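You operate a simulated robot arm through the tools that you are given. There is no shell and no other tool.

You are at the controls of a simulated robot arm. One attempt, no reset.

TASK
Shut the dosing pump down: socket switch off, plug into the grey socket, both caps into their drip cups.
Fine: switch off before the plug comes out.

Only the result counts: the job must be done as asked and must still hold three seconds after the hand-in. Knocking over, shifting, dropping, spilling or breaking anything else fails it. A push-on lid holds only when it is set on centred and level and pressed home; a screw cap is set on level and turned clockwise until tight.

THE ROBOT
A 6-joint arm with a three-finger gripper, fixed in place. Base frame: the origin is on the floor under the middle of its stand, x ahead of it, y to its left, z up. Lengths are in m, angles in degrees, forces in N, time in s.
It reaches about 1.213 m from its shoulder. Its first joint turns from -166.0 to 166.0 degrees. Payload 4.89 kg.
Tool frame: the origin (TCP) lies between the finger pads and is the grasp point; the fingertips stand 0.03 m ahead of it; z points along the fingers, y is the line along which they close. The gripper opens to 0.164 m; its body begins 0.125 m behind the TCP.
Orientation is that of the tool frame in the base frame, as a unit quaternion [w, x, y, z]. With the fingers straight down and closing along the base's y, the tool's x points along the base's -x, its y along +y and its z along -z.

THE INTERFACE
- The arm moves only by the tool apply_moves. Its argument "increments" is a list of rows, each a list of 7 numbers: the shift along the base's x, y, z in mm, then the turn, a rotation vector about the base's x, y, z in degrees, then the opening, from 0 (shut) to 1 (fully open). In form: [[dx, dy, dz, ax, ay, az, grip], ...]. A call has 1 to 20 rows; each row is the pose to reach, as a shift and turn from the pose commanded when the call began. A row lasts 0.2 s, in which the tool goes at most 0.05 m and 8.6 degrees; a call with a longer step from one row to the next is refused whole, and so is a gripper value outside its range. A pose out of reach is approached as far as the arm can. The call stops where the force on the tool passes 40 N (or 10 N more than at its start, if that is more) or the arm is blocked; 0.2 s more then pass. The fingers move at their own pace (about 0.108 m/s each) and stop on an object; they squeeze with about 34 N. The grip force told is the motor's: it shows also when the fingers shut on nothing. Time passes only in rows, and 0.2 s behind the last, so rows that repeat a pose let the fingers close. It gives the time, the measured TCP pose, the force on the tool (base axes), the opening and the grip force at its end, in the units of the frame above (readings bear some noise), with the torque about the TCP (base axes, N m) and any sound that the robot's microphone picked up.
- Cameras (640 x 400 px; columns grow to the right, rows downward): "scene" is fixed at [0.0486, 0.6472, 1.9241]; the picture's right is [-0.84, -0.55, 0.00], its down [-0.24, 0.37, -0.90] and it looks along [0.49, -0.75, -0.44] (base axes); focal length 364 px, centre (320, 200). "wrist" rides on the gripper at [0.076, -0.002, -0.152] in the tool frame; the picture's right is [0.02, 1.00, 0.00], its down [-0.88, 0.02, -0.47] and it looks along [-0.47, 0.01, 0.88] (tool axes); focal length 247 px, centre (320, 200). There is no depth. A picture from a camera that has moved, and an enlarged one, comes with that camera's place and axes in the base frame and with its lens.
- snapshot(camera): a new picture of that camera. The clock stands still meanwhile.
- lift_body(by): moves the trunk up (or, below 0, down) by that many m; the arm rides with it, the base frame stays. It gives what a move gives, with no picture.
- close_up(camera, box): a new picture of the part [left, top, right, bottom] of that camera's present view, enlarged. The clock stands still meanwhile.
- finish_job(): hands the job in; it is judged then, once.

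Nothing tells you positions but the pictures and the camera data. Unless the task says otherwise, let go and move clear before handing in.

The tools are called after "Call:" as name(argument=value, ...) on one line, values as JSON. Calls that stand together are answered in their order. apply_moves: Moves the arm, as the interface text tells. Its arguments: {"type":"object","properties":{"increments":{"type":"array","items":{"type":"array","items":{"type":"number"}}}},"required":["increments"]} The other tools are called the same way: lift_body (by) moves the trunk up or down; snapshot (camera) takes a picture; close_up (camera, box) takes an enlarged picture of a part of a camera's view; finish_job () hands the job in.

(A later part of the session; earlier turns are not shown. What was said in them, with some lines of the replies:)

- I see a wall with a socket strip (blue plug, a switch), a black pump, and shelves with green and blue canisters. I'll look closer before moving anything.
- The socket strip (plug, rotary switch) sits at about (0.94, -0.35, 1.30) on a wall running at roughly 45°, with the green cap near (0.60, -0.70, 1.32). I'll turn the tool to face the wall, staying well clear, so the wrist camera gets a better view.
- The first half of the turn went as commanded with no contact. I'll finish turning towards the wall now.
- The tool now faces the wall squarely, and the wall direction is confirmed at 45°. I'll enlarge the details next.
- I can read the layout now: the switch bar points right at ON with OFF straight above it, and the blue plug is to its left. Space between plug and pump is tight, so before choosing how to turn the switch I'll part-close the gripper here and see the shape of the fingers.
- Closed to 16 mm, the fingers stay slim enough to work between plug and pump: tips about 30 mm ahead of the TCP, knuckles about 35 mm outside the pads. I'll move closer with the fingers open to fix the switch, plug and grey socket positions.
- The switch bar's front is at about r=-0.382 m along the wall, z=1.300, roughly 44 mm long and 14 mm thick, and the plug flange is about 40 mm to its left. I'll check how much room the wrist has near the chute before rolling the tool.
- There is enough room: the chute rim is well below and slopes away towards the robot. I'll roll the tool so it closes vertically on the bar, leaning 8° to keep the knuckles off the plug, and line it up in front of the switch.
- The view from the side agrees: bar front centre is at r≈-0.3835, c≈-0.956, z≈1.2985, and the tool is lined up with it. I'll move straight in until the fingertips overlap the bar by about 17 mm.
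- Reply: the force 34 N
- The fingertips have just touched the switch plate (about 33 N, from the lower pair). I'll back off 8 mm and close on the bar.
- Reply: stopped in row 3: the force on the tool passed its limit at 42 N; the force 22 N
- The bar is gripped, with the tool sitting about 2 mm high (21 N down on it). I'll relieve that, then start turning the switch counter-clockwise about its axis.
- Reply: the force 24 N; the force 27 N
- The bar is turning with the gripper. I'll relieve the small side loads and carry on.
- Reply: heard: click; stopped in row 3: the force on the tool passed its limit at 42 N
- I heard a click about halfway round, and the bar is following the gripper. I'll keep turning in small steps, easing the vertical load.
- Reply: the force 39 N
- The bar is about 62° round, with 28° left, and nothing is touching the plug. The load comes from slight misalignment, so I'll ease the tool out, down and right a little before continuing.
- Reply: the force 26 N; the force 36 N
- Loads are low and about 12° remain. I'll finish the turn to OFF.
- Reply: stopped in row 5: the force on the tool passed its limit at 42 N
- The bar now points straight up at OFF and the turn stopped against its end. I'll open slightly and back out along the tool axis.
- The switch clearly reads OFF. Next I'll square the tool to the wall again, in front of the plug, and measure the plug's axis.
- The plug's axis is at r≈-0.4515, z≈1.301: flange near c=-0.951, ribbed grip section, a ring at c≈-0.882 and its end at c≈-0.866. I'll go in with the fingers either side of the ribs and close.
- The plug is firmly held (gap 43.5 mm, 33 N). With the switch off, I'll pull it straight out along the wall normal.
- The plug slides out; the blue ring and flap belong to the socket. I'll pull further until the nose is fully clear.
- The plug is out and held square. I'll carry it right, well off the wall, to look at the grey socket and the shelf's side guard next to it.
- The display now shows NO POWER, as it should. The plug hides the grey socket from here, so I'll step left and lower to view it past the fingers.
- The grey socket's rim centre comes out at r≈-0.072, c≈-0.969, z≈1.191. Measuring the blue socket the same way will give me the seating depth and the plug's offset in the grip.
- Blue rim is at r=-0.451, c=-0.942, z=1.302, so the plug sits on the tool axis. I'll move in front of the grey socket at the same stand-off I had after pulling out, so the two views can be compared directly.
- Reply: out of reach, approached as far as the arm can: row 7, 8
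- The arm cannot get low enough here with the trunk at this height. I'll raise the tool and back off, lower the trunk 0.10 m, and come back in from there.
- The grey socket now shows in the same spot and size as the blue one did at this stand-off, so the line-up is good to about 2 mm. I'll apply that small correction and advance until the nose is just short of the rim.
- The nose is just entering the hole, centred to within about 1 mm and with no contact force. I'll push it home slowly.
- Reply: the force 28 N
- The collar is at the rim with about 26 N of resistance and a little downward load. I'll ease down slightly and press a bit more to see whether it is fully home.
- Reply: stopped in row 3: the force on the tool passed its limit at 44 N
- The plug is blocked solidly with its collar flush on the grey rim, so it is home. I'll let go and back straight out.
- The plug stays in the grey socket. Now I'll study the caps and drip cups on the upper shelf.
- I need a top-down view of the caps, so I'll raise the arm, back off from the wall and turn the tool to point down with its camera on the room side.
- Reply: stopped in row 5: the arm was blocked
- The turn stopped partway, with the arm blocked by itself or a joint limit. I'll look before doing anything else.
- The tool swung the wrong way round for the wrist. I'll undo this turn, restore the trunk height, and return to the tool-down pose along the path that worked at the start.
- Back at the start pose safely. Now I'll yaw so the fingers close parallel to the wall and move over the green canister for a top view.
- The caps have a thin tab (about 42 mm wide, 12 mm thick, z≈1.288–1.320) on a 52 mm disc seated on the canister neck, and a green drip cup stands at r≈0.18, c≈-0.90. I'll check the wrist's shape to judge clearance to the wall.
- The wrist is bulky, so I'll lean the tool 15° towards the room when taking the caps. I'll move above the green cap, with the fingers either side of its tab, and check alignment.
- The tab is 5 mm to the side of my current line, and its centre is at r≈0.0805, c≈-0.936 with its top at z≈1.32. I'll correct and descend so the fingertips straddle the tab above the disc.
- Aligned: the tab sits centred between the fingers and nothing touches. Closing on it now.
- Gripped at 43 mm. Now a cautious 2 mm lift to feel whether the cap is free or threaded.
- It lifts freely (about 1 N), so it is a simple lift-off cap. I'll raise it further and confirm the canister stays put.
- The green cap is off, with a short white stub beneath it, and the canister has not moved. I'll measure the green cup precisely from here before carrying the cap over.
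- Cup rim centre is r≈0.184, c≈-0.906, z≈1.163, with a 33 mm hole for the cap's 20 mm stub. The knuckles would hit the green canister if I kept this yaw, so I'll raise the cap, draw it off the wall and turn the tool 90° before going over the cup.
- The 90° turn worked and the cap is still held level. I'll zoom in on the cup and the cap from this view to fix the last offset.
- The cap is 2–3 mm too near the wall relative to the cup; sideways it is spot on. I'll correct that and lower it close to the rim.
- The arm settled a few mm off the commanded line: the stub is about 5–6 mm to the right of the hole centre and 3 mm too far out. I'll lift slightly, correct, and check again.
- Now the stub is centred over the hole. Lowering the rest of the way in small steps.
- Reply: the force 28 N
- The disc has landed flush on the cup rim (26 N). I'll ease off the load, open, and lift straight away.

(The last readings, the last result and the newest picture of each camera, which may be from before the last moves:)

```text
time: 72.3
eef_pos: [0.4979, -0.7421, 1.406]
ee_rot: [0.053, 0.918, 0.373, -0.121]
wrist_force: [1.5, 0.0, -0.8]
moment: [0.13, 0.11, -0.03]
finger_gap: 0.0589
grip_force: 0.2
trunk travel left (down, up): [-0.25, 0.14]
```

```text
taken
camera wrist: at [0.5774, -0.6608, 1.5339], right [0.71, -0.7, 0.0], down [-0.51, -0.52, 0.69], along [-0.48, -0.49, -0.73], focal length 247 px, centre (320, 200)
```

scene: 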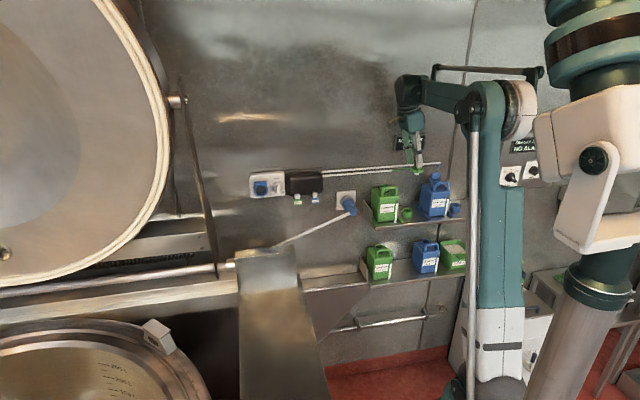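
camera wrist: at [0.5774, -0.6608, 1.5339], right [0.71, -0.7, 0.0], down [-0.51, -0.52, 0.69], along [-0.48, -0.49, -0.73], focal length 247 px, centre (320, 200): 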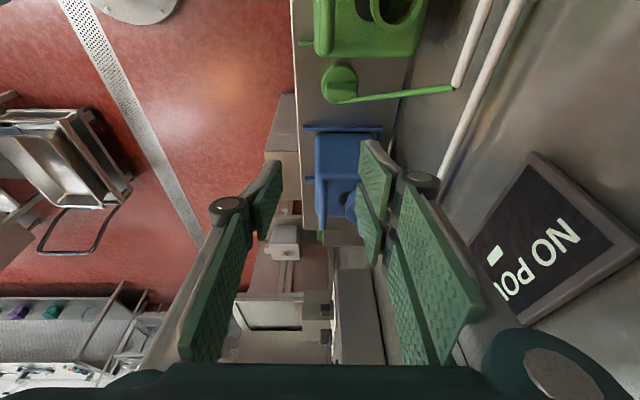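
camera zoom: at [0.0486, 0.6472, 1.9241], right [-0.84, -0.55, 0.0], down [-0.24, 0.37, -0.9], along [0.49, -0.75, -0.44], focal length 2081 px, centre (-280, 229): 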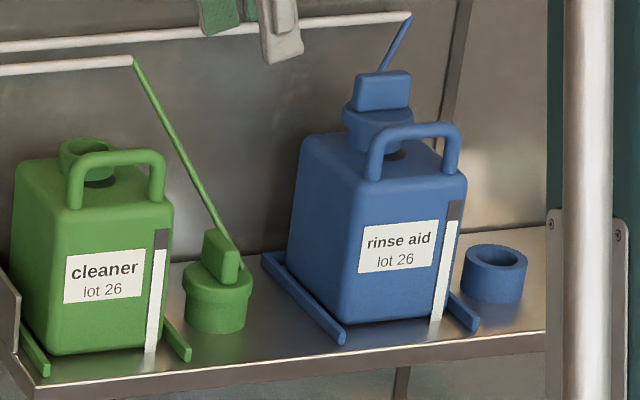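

Call:
close_up(camera="scene", box=[390, 185, 430, 225])

Call:
close_up(camera="wrist", box=[290, 40, 400, 140])

Call:
close_up(camera="scene", box=[420, 160, 475, 220])

```text
10.00 times, centred on (410, 205) of scene
camera zoom: at [0.0486, 0.6472, 1.9241], right [-0.84, -0.55, 0.0], down [-0.24, 0.37, -0.9], along [0.49, -0.75, -0.44], focal length 3642 px, centre (-580, 150)
```

zoom: 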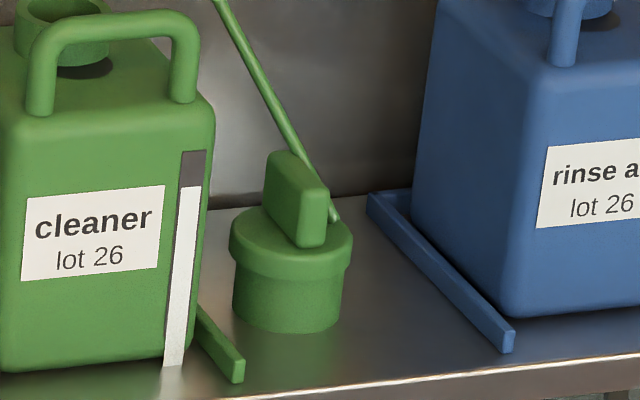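

```text
4.00 times, centred on (345, 90) of wrist
camera zoom: at [0.5774, -0.6608, 1.5339], right [0.71, -0.7, 0.0], down [-0.51, -0.52, 0.69], along [-0.48, -0.49, -0.73], focal length 988 px, centre (220, 640)
```

zoom: 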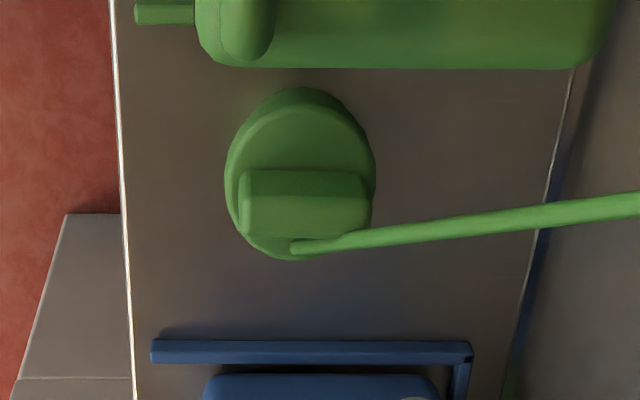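

```text
6.67 times, centred on (448, 190) of scene
camera zoom: at [0.0486, 0.6472, 1.9241], right [-0.84, -0.55, 0.0], down [-0.24, 0.37, -0.9], along [0.49, -0.75, -0.44], focal length 2428 px, centre (-530, 267)
```

zoom: 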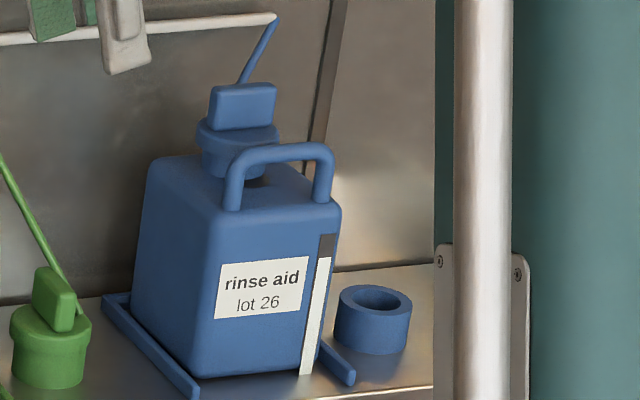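

The green cap sits level and centred in its cup. Next is the blue one: I'll turn the tool back so it leans towards the room and move above the blue canister.

Call:
apply_moves(increments=[[-10, 0, 10, 0, 0, 8.2, 0.45], [-20, -8, 20, 0, 0, 16.4, 0.45], [-30, -16, 30, 0, 0, 24.6, 0.45], [-40, -24, 40, 0, 0, 32.8, 0.45], [-50, -32, 44, 0, 0, 41, 0.45], [-60, -40, 44, 0, 0, 49.2, 0.45], [-70, -48, 44, 0, 0, 57.4, 0.45], [-80, -58, 44, 0, 0, 65.6, 0.45], [-90, -68, 44, 0, 0, 73.8, 0.45], [-100, -77, 44, 0, 0, 82, 0.45], [-110, -86.6, 44, 0, 0, 90, 0.45], [-110, -86.6, 44, 0, 0, 90, 0.45]])

Call:
snapshot(camera="wrist")

Call:
snapshot(camera="scene")

```text
time: 74.9
eef_pos: [0.3867, -0.8295, 1.4503]
ee_rot: [0.124, 0.385, 0.913, -0.047]
wrist_force: [-0.2, -0.6, -0.2]
moment: [0.08, -0.11, 0.03]
finger_gap: 0.0739
grip_force: 0.0
trunk travel left (down, up): [-0.25, 0.14]
```

```text
taken
camera wrist: at [0.3044, -0.75, 1.5782], right [0.7, 0.71, 0.0], down [0.52, -0.51, 0.69], along [0.49, -0.48, -0.73], focal length 247 px, centre (320, 200)
```

wrist: 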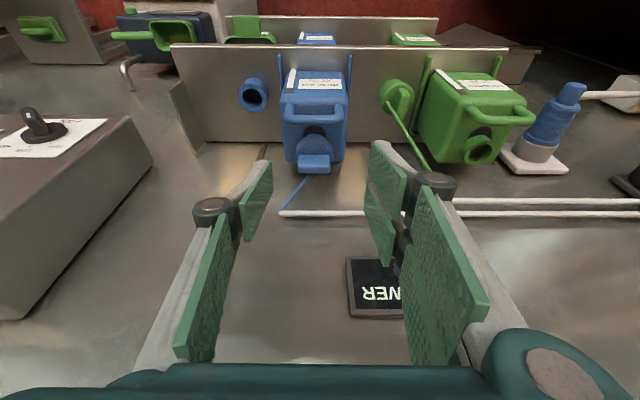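

```text
taken
```

scene: 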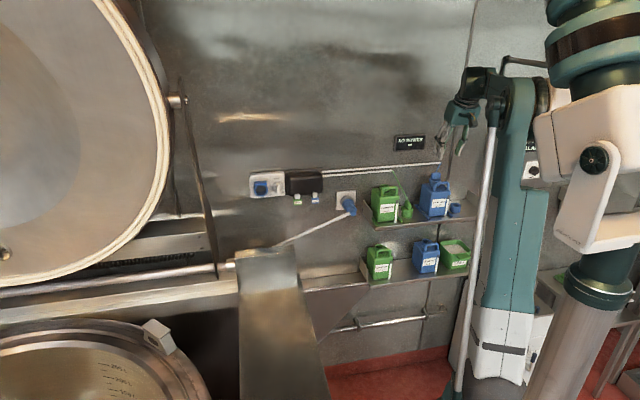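

Call:
close_up(camera="wrist", box=[220, 50, 380, 220])

Call:
close_up(camera="wrist", box=[0, 40, 300, 330])

Call:
close_up(camera="scene", box=[415, 140, 485, 225])

Call:
close_up(camera="scene", box=[430, 40, 560, 180])

```text
2.35 times, centred on (300, 135) of wrist
camera zoom: at [0.3044, -0.75, 1.5782], right [0.7, 0.71, 0.0], down [0.52, -0.51, 0.69], along [0.49, -0.48, -0.73], focal length 581 px, centre (367, 353)
```

zoom: 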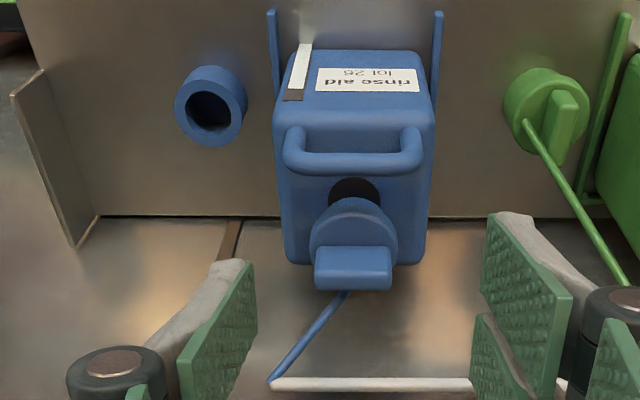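

```text
1.38 times, centred on (150, 185) of wrist
camera zoom: at [0.3044, -0.75, 1.5782], right [0.7, 0.71, 0.0], down [0.52, -0.51, 0.69], along [0.49, -0.48, -0.73], focal length 341 px, centre (554, 221)
```

zoom: 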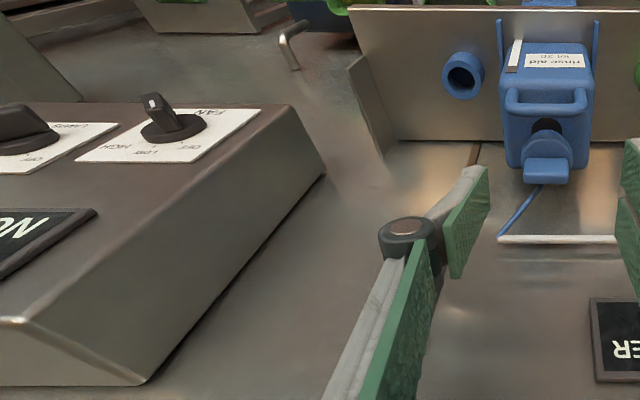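

```text
4.71 times, centred on (450, 182) of scene
camera zoom: at [0.0486, 0.6472, 1.9241], right [-0.84, -0.55, 0.0], down [-0.24, 0.37, -0.9], along [0.49, -0.75, -0.44], focal length 1714 px, centre (-292, 282)
```

zoom: 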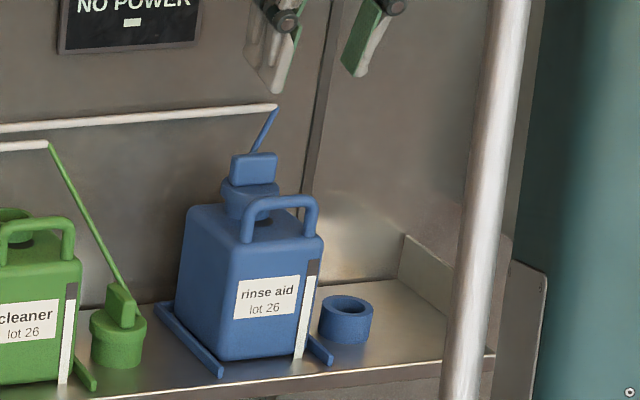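

```text
2.86 times, centred on (495, 110) of scene
camera zoom: at [0.0486, 0.6472, 1.9241], right [-0.84, -0.55, 0.0], down [-0.24, 0.37, -0.9], along [0.49, -0.75, -0.44], focal length 1041 px, centre (-180, 457)
```

zoom: 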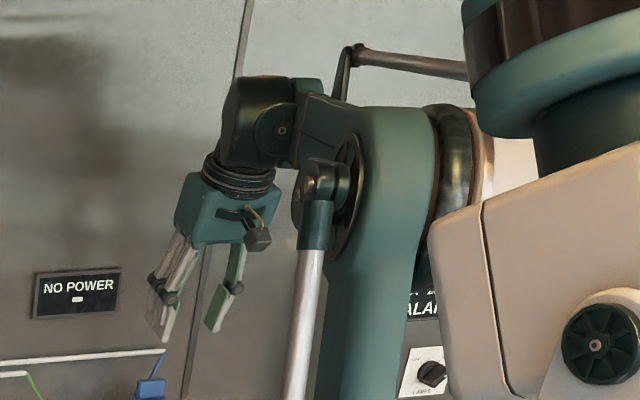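

Blue cap tab is centred at r≈0.319, c≈-0.936, top z≈1.317, and the blue cup rim at r≈0.423, c≈-0.905, z≈1.163, the same layout as the green pair. I'll move to just above the tab and check alignment.

Call:
apply_moves(increments=[[15, -19, -17, 0, 0, 0, 0.45], [29.9, -39, -35, 0, 0, 0, 0.45], [35, -46, -62, 0, 0, 0, 0.45], [35, -46, -62, 0, 0, 0, 0.45]])

Call:
close_up(camera="wrist", box=[220, 90, 420, 250])

Call:
close_up(camera="scene", box=[415, 130, 485, 225])

```text
time: 75.9
eef_pos: [0.4261, -0.8762, 1.3893]
ee_rot: [0.124, 0.386, 0.913, -0.047]
wrist_force: [0.1, -0.6, 0.4]
moment: [0.02, -0.01, 0.02]
finger_gap: 0.074
grip_force: 0.0
trunk travel left (down, up): [-0.25, 0.14]
```

```text
2.50 times, centred on (320, 170) of wrist
camera zoom: at [0.3436, -0.7962, 1.5157], right [0.7, 0.71, 0.0], down [0.52, -0.51, 0.69], along [0.49, -0.48, -0.73], focal length 617 px, centre (320, 275)
```

zoom: 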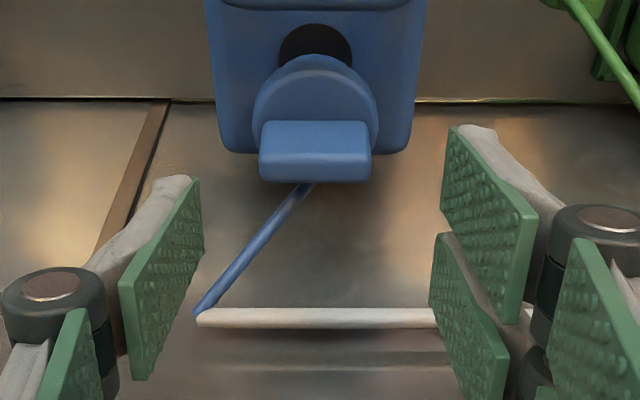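

```text
4.21 times, centred on (450, 178) of scene
camera zoom: at [0.0486, 0.6472, 1.9241], right [-0.84, -0.55, 0.0], down [-0.24, 0.37, -0.9], along [0.49, -0.75, -0.44], focal length 1533 px, centre (-227, 295)
```

zoom: 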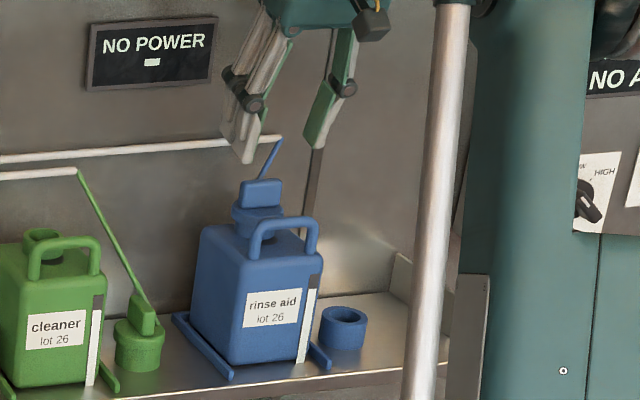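

Call:
apply_moves(increments=[[3, -4, -20, 0, 0, 0, 0.45], [5, -7, -38, 0, 0, 0, 0.45], [7, -9.5, -52, 0, 0, 0, 0.45], [7.6, -10.4, -58, 0, 0, 0, 0.45], [7.6, -10.4, -58, 0, 0, 0, 0.45]])

Call:
close_up(camera="wrist", box=[220, 110, 420, 270])

Call:
close_up(camera="scene", box=[415, 140, 475, 210])

```text
time: 77.1
eef_pos: [0.4311, -0.8885, 1.3314]
ee_rot: [0.124, 0.386, 0.913, -0.047]
wrist_force: [1.6, -0.1, -0.9]
moment: [-0.01, 0.0, -0.01]
finger_gap: 0.0739
grip_force: 0.1
trunk travel left (down, up): [-0.25, 0.14]
```

```text
2.50 times, centred on (320, 190) of wrist
camera zoom: at [0.3485, -0.8072, 1.4576], right [0.7, 0.71, 0.0], down [0.51, -0.51, 0.69], along [0.49, -0.48, -0.73], focal length 617 px, centre (320, 225)
```

zoom: 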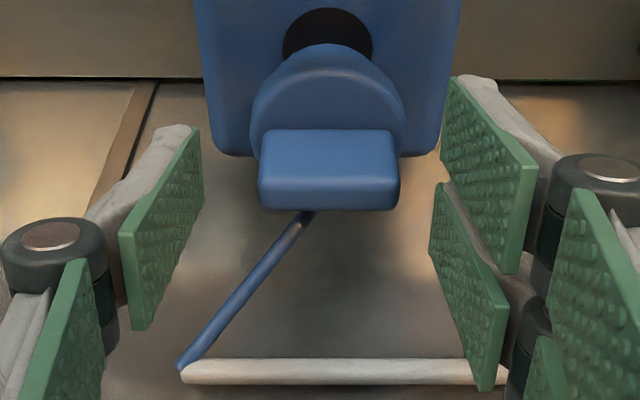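

```text
5.71 times, centred on (445, 175) of scene
camera zoom: at [0.0486, 0.6472, 1.9241], right [-0.84, -0.55, 0.0], down [-0.24, 0.37, -0.9], along [0.49, -0.75, -0.44], focal length 2081 px, centre (-394, 343)
```

zoom: 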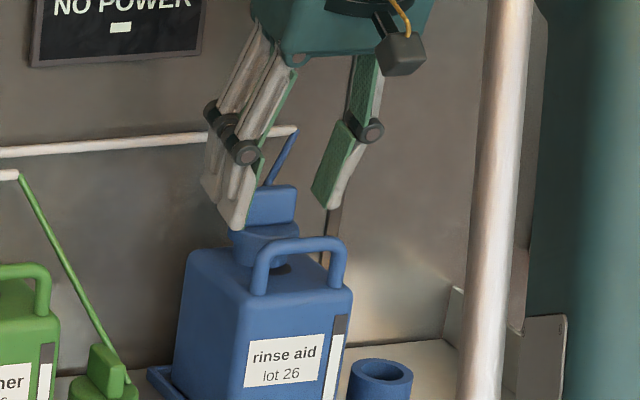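

Call:
apply_moves(increments=[[1.4, 1.4, 0, 0, 0, 0, 0.45], [1.4, 1.4, 0, 0, 0, 0, 0.3], [1.4, 1.4, 0, 0, 0, 0, 0.2], [1.4, 1.4, 0, 0, 0, 0, 0.2], [1.4, 1.4, 0, 0, 0, 0, 0.2]])

Call:
close_up(camera="wrist", box=[220, 110, 420, 270])

```text
time: 78.3
eef_pos: [0.4326, -0.8857, 1.3314]
ee_rot: [0.124, 0.386, 0.913, -0.047]
wrist_force: [0.3, 0.3, -0.1]
moment: [0.0, 0.0, 0.02]
finger_gap: 0.043
grip_force: 34.5
trunk travel left (down, up): [-0.25, 0.14]
```

```text
2.50 times, centred on (320, 190) of wrist
camera zoom: at [0.3503, -0.805, 1.4584], right [0.7, 0.71, 0.0], down [0.51, -0.51, 0.69], along [0.49, -0.48, -0.73], focal length 617 px, centre (320, 225)
```

zoom: 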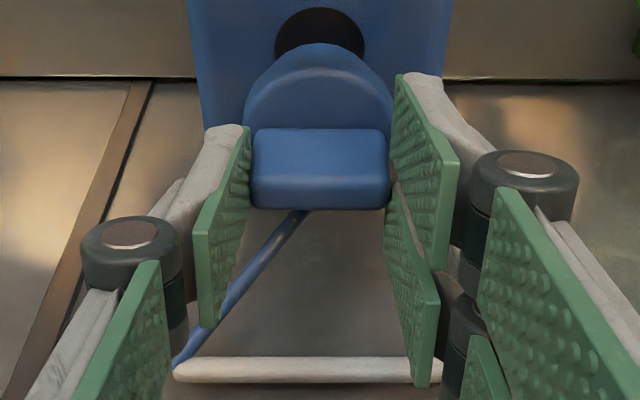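

The blue tab is gripped the same way (43 mm, 34 N). A gentle test lift first.

Call:
apply_moves(increments=[[0, 0, 1, 0, 0, 0, 0], [0, 0, 3, 0, 0, 0, 0], [0, 0, 3, 0, 0, 0, 0]])

Call:
close_up(camera="scene", box=[415, 140, 475, 210])

```text
time: 79.1
eef_pos: [0.4313, -0.8854, 1.3335]
ee_rot: [0.124, 0.386, 0.913, -0.047]
wrist_force: [0.0, -0.6, -0.9]
moment: [0.03, 0.03, 0.02]
finger_gap: 0.0431
grip_force: 33.5
trunk travel left (down, up): [-0.25, 0.14]
```

```text
5.71 times, centred on (445, 175) of scene
camera zoom: at [0.0486, 0.6472, 1.9241], right [-0.84, -0.55, 0.0], down [-0.24, 0.37, -0.9], along [0.49, -0.75, -0.44], focal length 2081 px, centre (-394, 343)
```

zoom: 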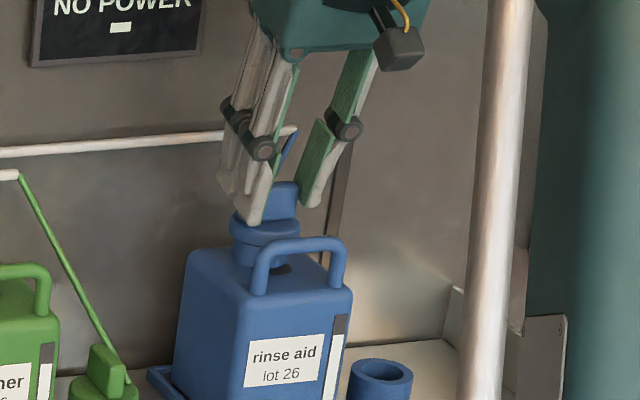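

It lifts free as well. Raising it clear and drawing it off the wall.

Call:
apply_moves(increments=[[0, 0, 8, 0, 0, 0, 0], [0, 0, 20, 0, 0, 0, 0], [0, 0, 32, 0, 0, 0, 0], [-14, 14, 52, 0, 0, 0, 0], [-28, 28, 72, 0, 0, 0, 0], [-42, 42, 90, 0, 0, 0, 0], [-42, 42, 90, 0, 0, 0, 0]])

Call:
close_up(camera="scene", box=[405, 110, 495, 220])

Call:
snapshot(camera="scene")

```text
time: 80.7
eef_pos: [0.3905, -0.8442, 1.4231]
ee_rot: [0.124, 0.387, 0.913, -0.047]
wrist_force: [-1.0, 1.0, 0.7]
moment: [-0.09, -0.05, -0.01]
finger_gap: 0.043
grip_force: 34.1
trunk travel left (down, up): [-0.25, 0.14]
```

```text
3.64 times, centred on (450, 165) of scene
camera zoom: at [0.0486, 0.6472, 1.9241], right [-0.84, -0.55, 0.0], down [-0.24, 0.37, -0.9], along [0.49, -0.75, -0.44], focal length 1324 px, centre (-153, 327)
```

zoom: 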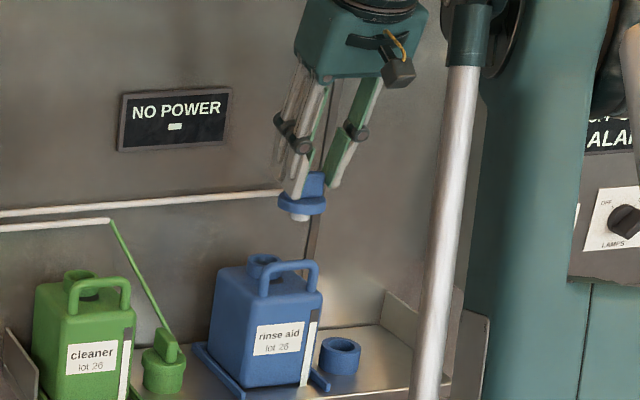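

```text
taken
```

scene: 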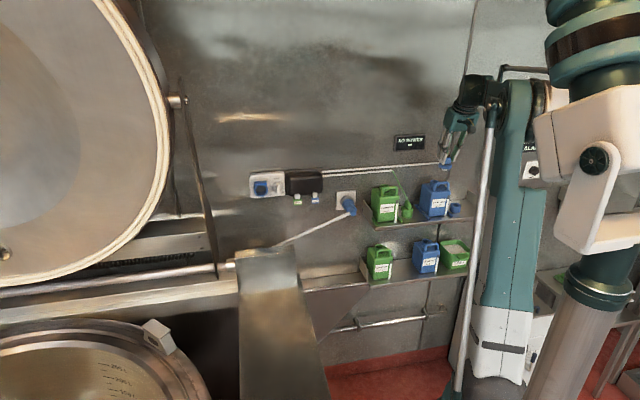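

Call:
apply_moves(increments=[[-6, -6, 0, 0, 0, -8.2, 0], [-12, -12, 0, 0, 0, -16.4, 0], [-19, -19, 0, 0, 0, -24.6, 0], [-25, -25, 0, 0, 0, -32.8, 0], [-31, -31, 0, 0, 0, -41, 0], [-38, -38, 0, 0, 0, -49.2, 0], [-44, -44, 0, 0, 0, -57.4, 0], [-50, -50, 0, 0, 0, -65.6, 0], [-56, -56, 0, 0, 0, -73.8, 0], [-62, -62, 0, 0, 0, -82, 0], [-68.4, -68.4, 0, 0, 0, -90, 0], [-68.4, -68.4, 0, 0, 0, -90, 0]])

Call:
close_up(camera="wrist", box=[270, 30, 400, 230])

Call:
close_up(camera="scene", box=[405, 110, 495, 220])

Call:
snapshot(camera="scene")

```text
time: 83.3
eef_pos: [0.322, -0.9122, 1.4235]
ee_rot: [0.054, 0.919, 0.372, -0.121]
wrist_force: [0.4, -0.3, 0.2]
moment: [0.05, 0.02, 0.01]
finger_gap: 0.0429
grip_force: 34.4
trunk travel left (down, up): [-0.25, 0.14]
```

```text
2.00 times, centred on (335, 130) of wrist
camera zoom: at [0.4008, -0.8301, 1.5502], right [0.71, -0.7, 0.0], down [-0.51, -0.51, 0.69], along [-0.48, -0.49, -0.73], focal length 494 px, centre (290, 340)
```

zoom: 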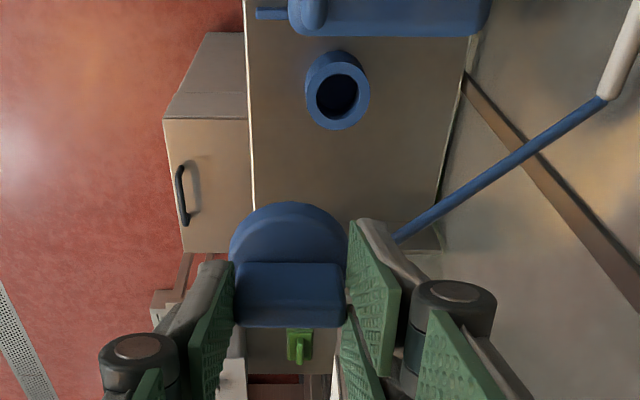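

```text
3.64 times, centred on (450, 165) of scene
camera zoom: at [0.0486, 0.6472, 1.9241], right [-0.84, -0.55, 0.0], down [-0.24, 0.37, -0.9], along [0.49, -0.75, -0.44], focal length 1324 px, centre (-153, 327)
```

zoom: 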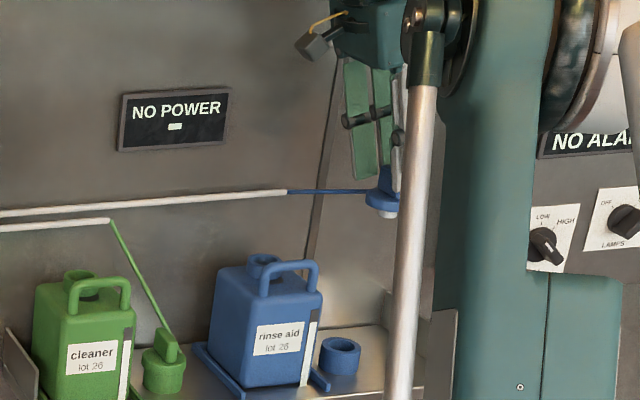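

```text
taken
```

scene: 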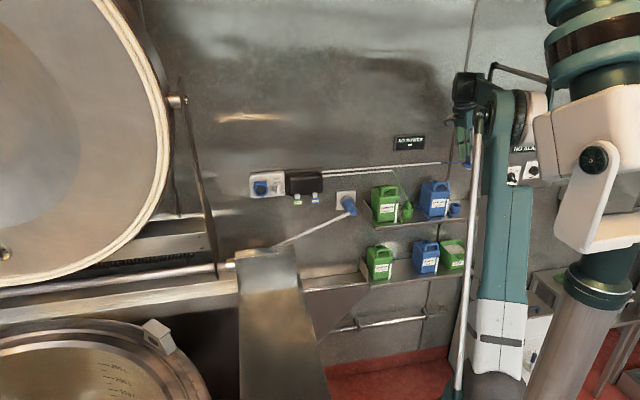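

From this view the blue cup appears at almost exactly the pixel where the green cup did, and the cap is held identically, so the same relative move should place it. I'll move over and descend partway, then check.

Call:
apply_moves(increments=[[14, -10, -15, 0, 0, 0, 0], [28.6, -20.8, -45, 0, 0, 0, 0], [28.6, -20.8, -85, 0, 0, 0, 0], [28.6, -20.8, -125, 0, 0, 0, 0], [28.6, -20.8, -152, 0, 0, 0, 0], [28.6, -20.8, -152, 0, 0, 0, 0]])

Call:
close_up(camera="wrist", box=[270, 90, 370, 210])

Call:
close_up(camera="scene", box=[435, 180, 475, 220])

Call:
snapshot(camera="wrist")

```text
time: 84.7
eef_pos: [0.3509, -0.9332, 1.2725]
ee_rot: [0.054, 0.919, 0.373, -0.121]
wrist_force: [-0.6, -0.5, -1.4]
moment: [0.11, 0.05, -0.05]
finger_gap: 0.0429
grip_force: 34.0
trunk travel left (down, up): [-0.25, 0.14]
```

```text
3.33 times, centred on (320, 150) of wrist
camera zoom: at [0.4309, -0.8509, 1.3994], right [0.71, -0.7, 0.0], down [-0.51, -0.52, 0.69], along [-0.48, -0.49, -0.73], focal length 823 px, centre (320, 367)
```

zoom: 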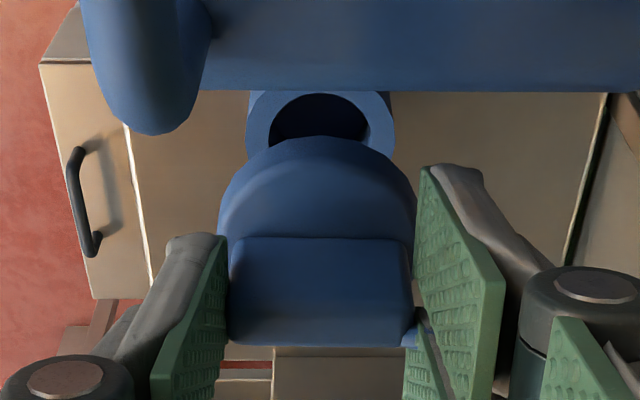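

```text
10.00 times, centred on (455, 200) of scene
camera zoom: at [0.0486, 0.6472, 1.9241], right [-0.84, -0.55, 0.0], down [-0.24, 0.37, -0.9], along [0.49, -0.75, -0.44], focal length 3642 px, centre (-1030, 200)
```

zoom: 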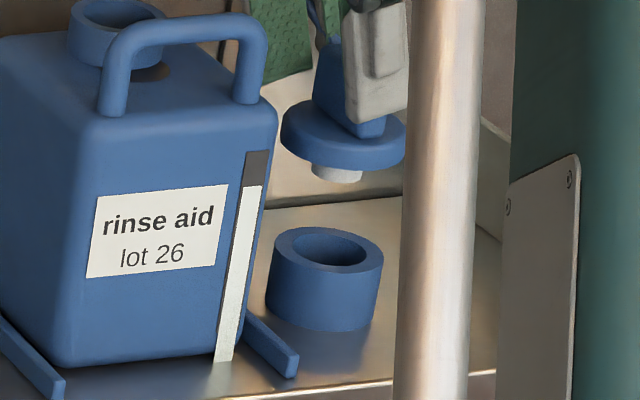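

```text
taken
camera wrist: at [0.4309, -0.8509, 1.3994], right [0.71, -0.7, 0.0], down [-0.51, -0.52, 0.69], along [-0.48, -0.49, -0.73], focal length 247 px, centre (320, 200)
```

wrist: 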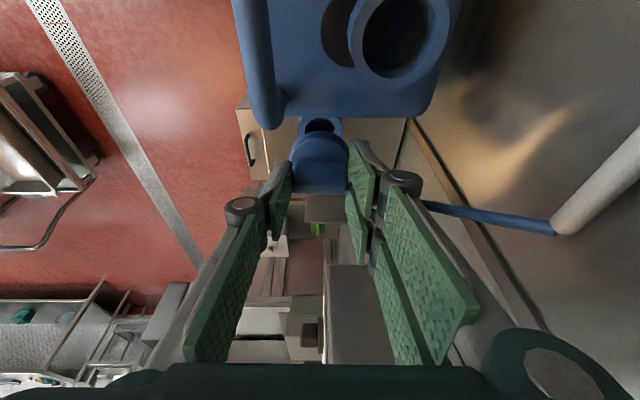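

Both cameras agree to about 1 mm. I'll make that small correction and lower to just above the rim.

Call:
apply_moves(increments=[[-1.4, -0.3, -12, 0, 0, 0, 0], [-1.4, -0.3, -24, 0, 0, 0, 0], [-1.4, -0.3, -34, 0, 0, 0, 0], [-1.4, -0.3, -40, 0, 0, 0, 0], [-1.4, -0.3, -40, 0, 0, 0, 0]])

Call:
close_up(camera="scene", box=[435, 185, 475, 220])

Call:
close_up(camera="wrist", box=[240, 70, 400, 210])

```text
time: 85.9
eef_pos: [0.3492, -0.9317, 1.2318]
ee_rot: [0.054, 0.919, 0.372, -0.121]
wrist_force: [-0.2, -0.7, -0.1]
moment: [0.01, 0.01, -0.03]
finger_gap: 0.0428
grip_force: 33.6
trunk travel left (down, up): [-0.25, 0.14]
```

```text
11.43 times, centred on (455, 202) of scene
camera zoom: at [0.0486, 0.6472, 1.9241], right [-0.84, -0.55, 0.0], down [-0.24, 0.37, -0.9], along [0.49, -0.75, -0.44], focal length 4162 px, centre (-1223, 171)
```

zoom: 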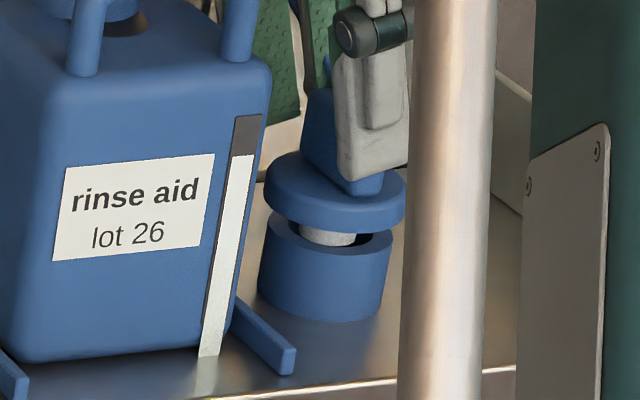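

```text
2.86 times, centred on (320, 140) of wrist
camera zoom: at [0.4284, -0.8491, 1.3589], right [0.71, -0.7, 0.0], down [-0.51, -0.51, 0.69], along [-0.48, -0.49, -0.73], focal length 706 px, centre (320, 371)
```

zoom: 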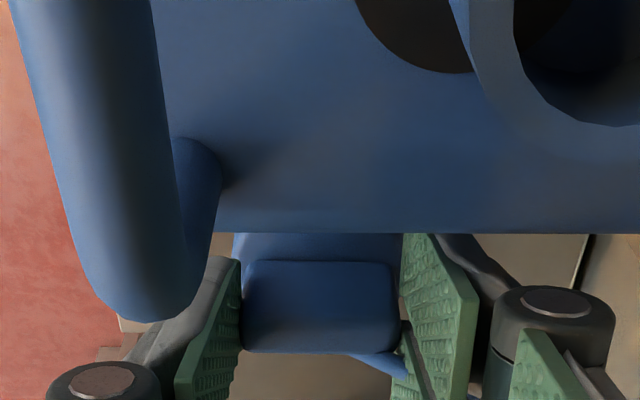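

Call:
apply_moves(increments=[[0.8, -1.4, 0, 0, 0, 0, 0], [0.8, -1.4, -5, 0, 0, 0, 0], [0.8, -1.4, -9, 0, 0, 0, 0], [0.8, -1.4, -11, 0, 0, 0, 0], [0.8, -1.4, -11, 0, 0, 0, 0]])

Call:
close_up(camera="scene", box=[435, 185, 475, 220])

Call:
close_up(camera="wrist", box=[240, 70, 400, 210])

```text
time: 87.1
eef_pos: [0.3499, -0.9332, 1.2193]
ee_rot: [0.054, 0.919, 0.373, -0.121]
wrist_force: [-0.1, 0.1, -0.6]
moment: [0.02, -0.01, 0.03]
finger_gap: 0.043
grip_force: 34.2
trunk travel left (down, up): [-0.25, 0.14]
```

```text
11.43 times, centred on (455, 202) of scene
camera zoom: at [0.0486, 0.6472, 1.9241], right [-0.84, -0.55, 0.0], down [-0.24, 0.37, -0.9], along [0.49, -0.75, -0.44], focal length 4162 px, centre (-1223, 171)
```

zoom: 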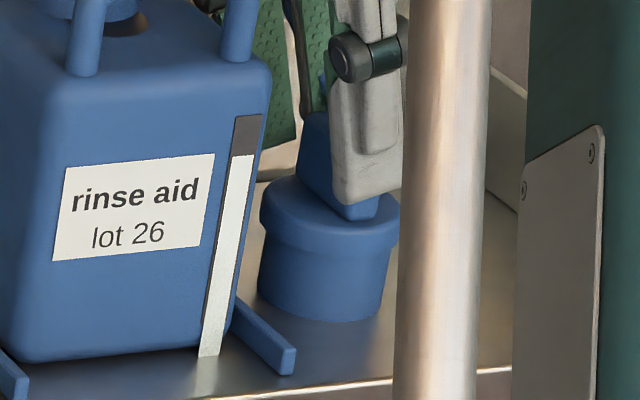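

```text
2.86 times, centred on (320, 140) of wrist
camera zoom: at [0.4288, -0.8515, 1.3474], right [0.71, -0.7, 0.0], down [-0.51, -0.51, 0.69], along [-0.48, -0.49, -0.73], focal length 706 px, centre (320, 371)
```

zoom: 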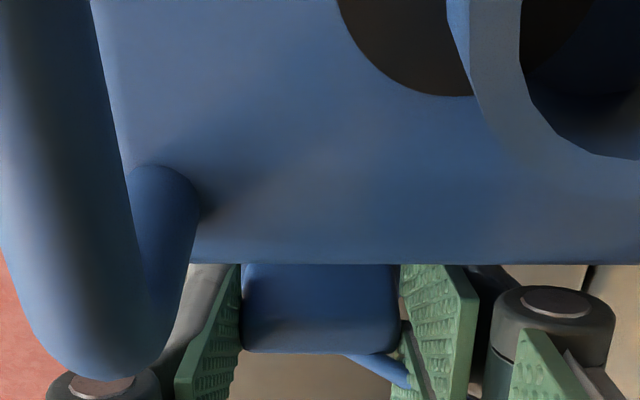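

Call:
apply_moves(increments=[[0, 0, -1.5, 0, 0, 0, 0], [0, 0, -3, 0, 0, 0, 0], [0, 0, -4, 0, 0, 0, 0], [0, 0, -4, 0, 0, 0, 0]])

Call:
close_up(camera="scene", box=[435, 185, 475, 220])

```text
time: 88.1
eef_pos: [0.3501, -0.9318, 1.2179]
ee_rot: [0.055, 0.918, 0.373, -0.122]
wrist_force: [2.3, -7.4, 21.6]
moment: [-0.26, 0.27, 0.13]
finger_gap: 0.043
grip_force: 34.1
trunk travel left (down, up): [-0.25, 0.14]
```

```text
11.43 times, centred on (455, 202) of scene
camera zoom: at [0.0486, 0.6472, 1.9241], right [-0.84, -0.55, 0.0], down [-0.24, 0.37, -0.9], along [0.49, -0.75, -0.44], focal length 4162 px, centre (-1223, 171)
```

zoom: 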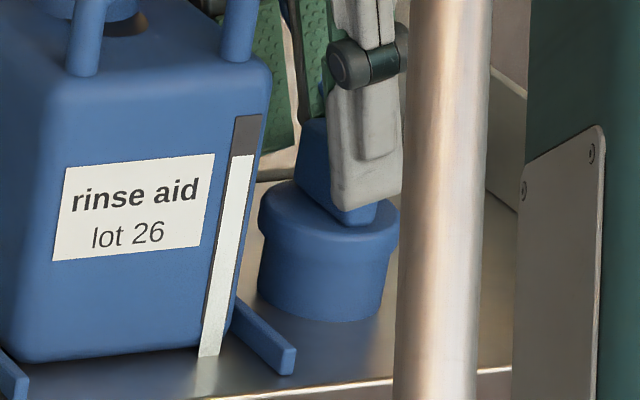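

The blue cap has landed flush on its cup (22 N). Easing off, opening, and lifting straight up.

Call:
apply_moves(increments=[[0, 0, 1, 0, 0, 0, 0], [0, 0, 1.2, 0, 0, 0, 0]])

Call:
apply_moves(increments=[[0, 0, 0, 0, 0, 0, 0.36], [0, 0, 0, 0, 0, 0, 0.36], [0, 0, 5, 0, 0, 0, 0.36], [0, 0, 15, 0, 0, 0, 0.36], [0, 0, 35, 0, 0, 0, 0.36], [0, 0, 70, 0, 0, 0, 0.36], [0, 0, 110, 0, 0, 0, 0.36], [-10, 10, 150, 0, 0, 0, 0.36], [-21, 21, 190, 0, 0, 0, 0.36]])

Call:
snapshot(camera="wrist")

Call:
close_up(camera="scene", box=[375, 165, 485, 235])

```text
time: 88.7
eef_pos: [0.3495, -0.9316, 1.2179]
ee_rot: [0.054, 0.919, 0.373, -0.12]
wrist_force: [-0.3, 1.8, 7.7]
moment: [0.08, 0.21, 0.0]
finger_gap: 0.0427
grip_force: 34.2
trunk travel left (down, up): [-0.25, 0.14]
```

```text
time: 90.7
eef_pos: [0.3272, -0.912, 1.408]
ee_rot: [0.054, 0.919, 0.372, -0.122]
wrist_force: [0.7, -0.7, -0.1]
moment: [0.1, 0.09, -0.03]
finger_gap: 0.059
grip_force: 0.0
trunk travel left (down, up): [-0.25, 0.14]
```

```text
taken
camera wrist: at [0.4068, -0.8296, 1.5352], right [0.71, -0.7, 0.0], down [-0.51, -0.52, 0.69], along [-0.48, -0.49, -0.73], focal length 247 px, centre (320, 200)
```

wrist: 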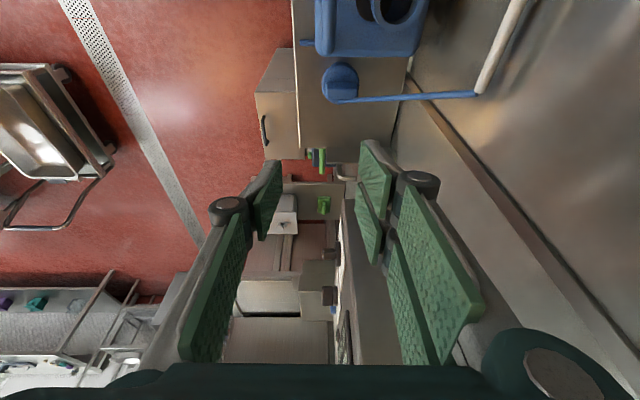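

```text
5.71 times, centred on (430, 200) of scene
camera zoom: at [0.0486, 0.6472, 1.9241], right [-0.84, -0.55, 0.0], down [-0.24, 0.37, -0.9], along [0.49, -0.75, -0.44], focal length 2081 px, centre (-309, 200)
```

zoom: 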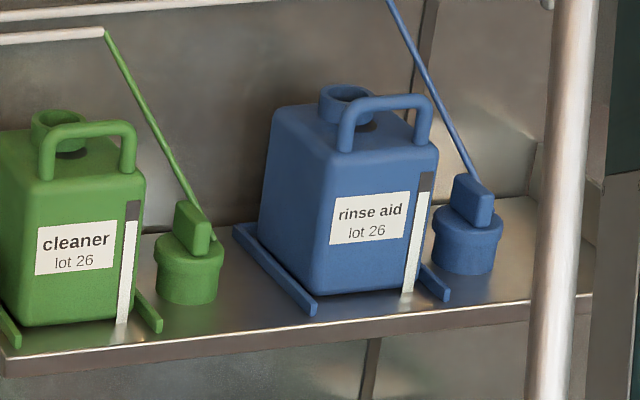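

Both caps now sit in their own cups. I'll back the arm away and verify everything: switch, plug and caps.

Call:
apply_moves(increments=[[-25, 25, 10, 0, 0, 0, 0.36], [-50, 50, 20, 0, 0, 0, 0.36], [-75, 75, 30, 0, 0, 0, 0.36], [-100, 100, 40, 0, 0, 0, 0.36]])

Call:
snapshot(camera="scene")

Call:
close_up(camera="scene", box=[235, 160, 375, 230])

Call:
close_up(camera="scene", box=[335, 185, 370, 220])

Call:
close_up(camera="scene", box=[375, 165, 485, 235])

Call:
close_up(camera="scene", box=[380, 125, 440, 160])

```text
time: 91.7
eef_pos: [0.2286, -0.8117, 1.4457]
ee_rot: [0.054, 0.918, 0.373, -0.121]
wrist_force: [-0.3, -1.8, -0.5]
moment: [0.19, 0.06, -0.05]
finger_gap: 0.0591
grip_force: 0.1
trunk travel left (down, up): [-0.25, 0.14]
```

```text
taken
```

scene: 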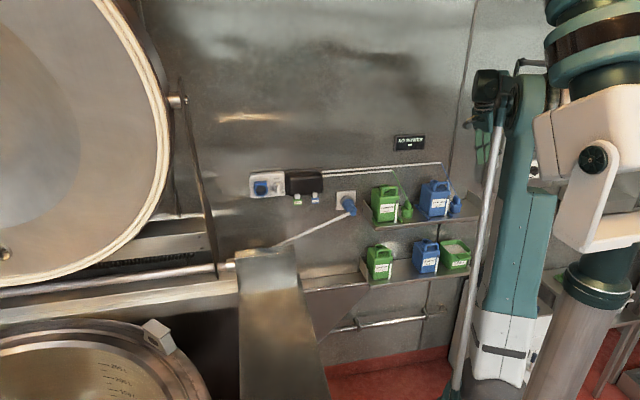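

```text
4.57 times, centred on (305, 195) of scene
camera zoom: at [0.0486, 0.6472, 1.9241], right [-0.84, -0.55, 0.0], down [-0.24, 0.37, -0.9], along [0.49, -0.75, -0.44], focal length 1665 px, centre (389, 223)
```

zoom: 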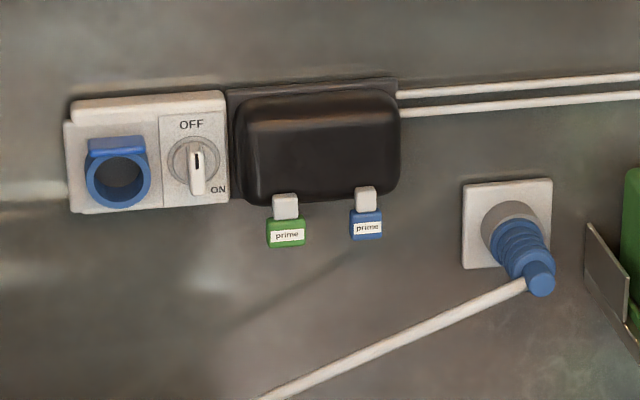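

```text
11.43 times, centred on (352, 202) of scene
camera zoom: at [0.0486, 0.6472, 1.9241], right [-0.84, -0.55, 0.0], down [-0.24, 0.37, -0.9], along [0.49, -0.75, -0.44], focal length 4162 px, centre (-51, 171)
```

zoom: 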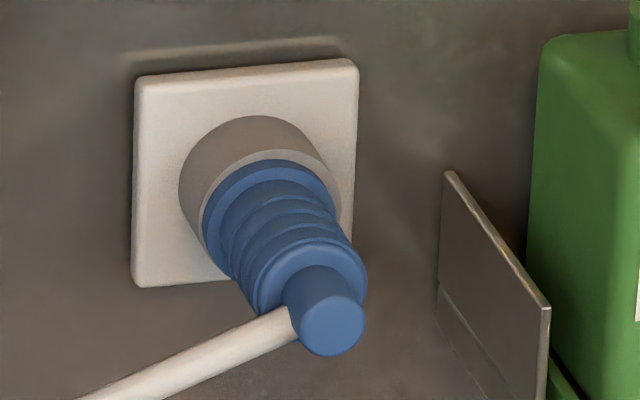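

```text
5.71 times, centred on (430, 200) of scene
camera zoom: at [0.0486, 0.6472, 1.9241], right [-0.84, -0.55, 0.0], down [-0.24, 0.37, -0.9], along [0.49, -0.75, -0.44], focal length 2081 px, centre (-309, 200)
```

zoom: 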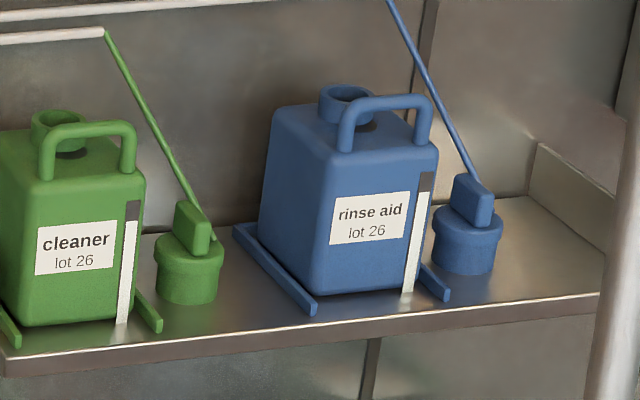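

```text
10.67 times, centred on (410, 142) of scene
camera zoom: at [0.0486, 0.6472, 1.9241], right [-0.84, -0.55, 0.0], down [-0.24, 0.37, -0.9], along [0.49, -0.75, -0.44], focal length 3885 px, centre (-640, 813)
```

zoom: 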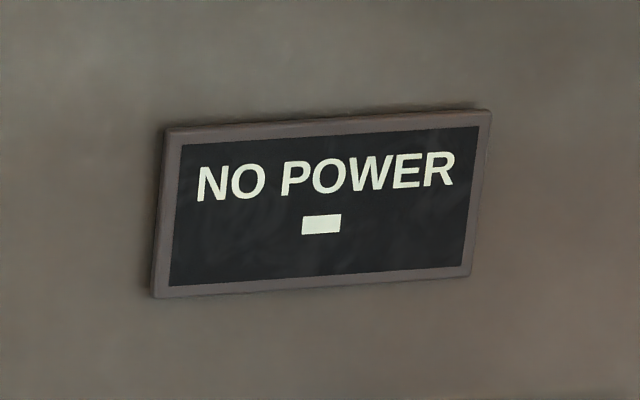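

Everything checks out:
- **Switch:** it points to OFF and the display reads NO POWER.
- **Plug:** it sits collar-flush in the grey socket, at the same depth it had in the blue one.
- **Caps:** the green and blue caps sit level in their own cups.
- **Surroundings:** nothing else has moved, and the arm is clear.

I'm handing in the job.

Call:
finish_job()

```text
The job is handed in.
```

I shut the dosing pump down in the order you asked and handed the job in. I have not seen the judge's verdict.

- **Switch:** I turned it to OFF before touching the plug; the display now reads NO POWER.
- **Plug:** it is out of the blue socket and pushed into the grey one until its collar met the rim. It stayed in place after I let go.
- **Caps:** both lifted off freely. The green cap is in the green cup and the blue cap in the blue cup, each centred and resting flat on the rim.

In the last camera views nothing else had moved, and the arm was clear with the gripper open.
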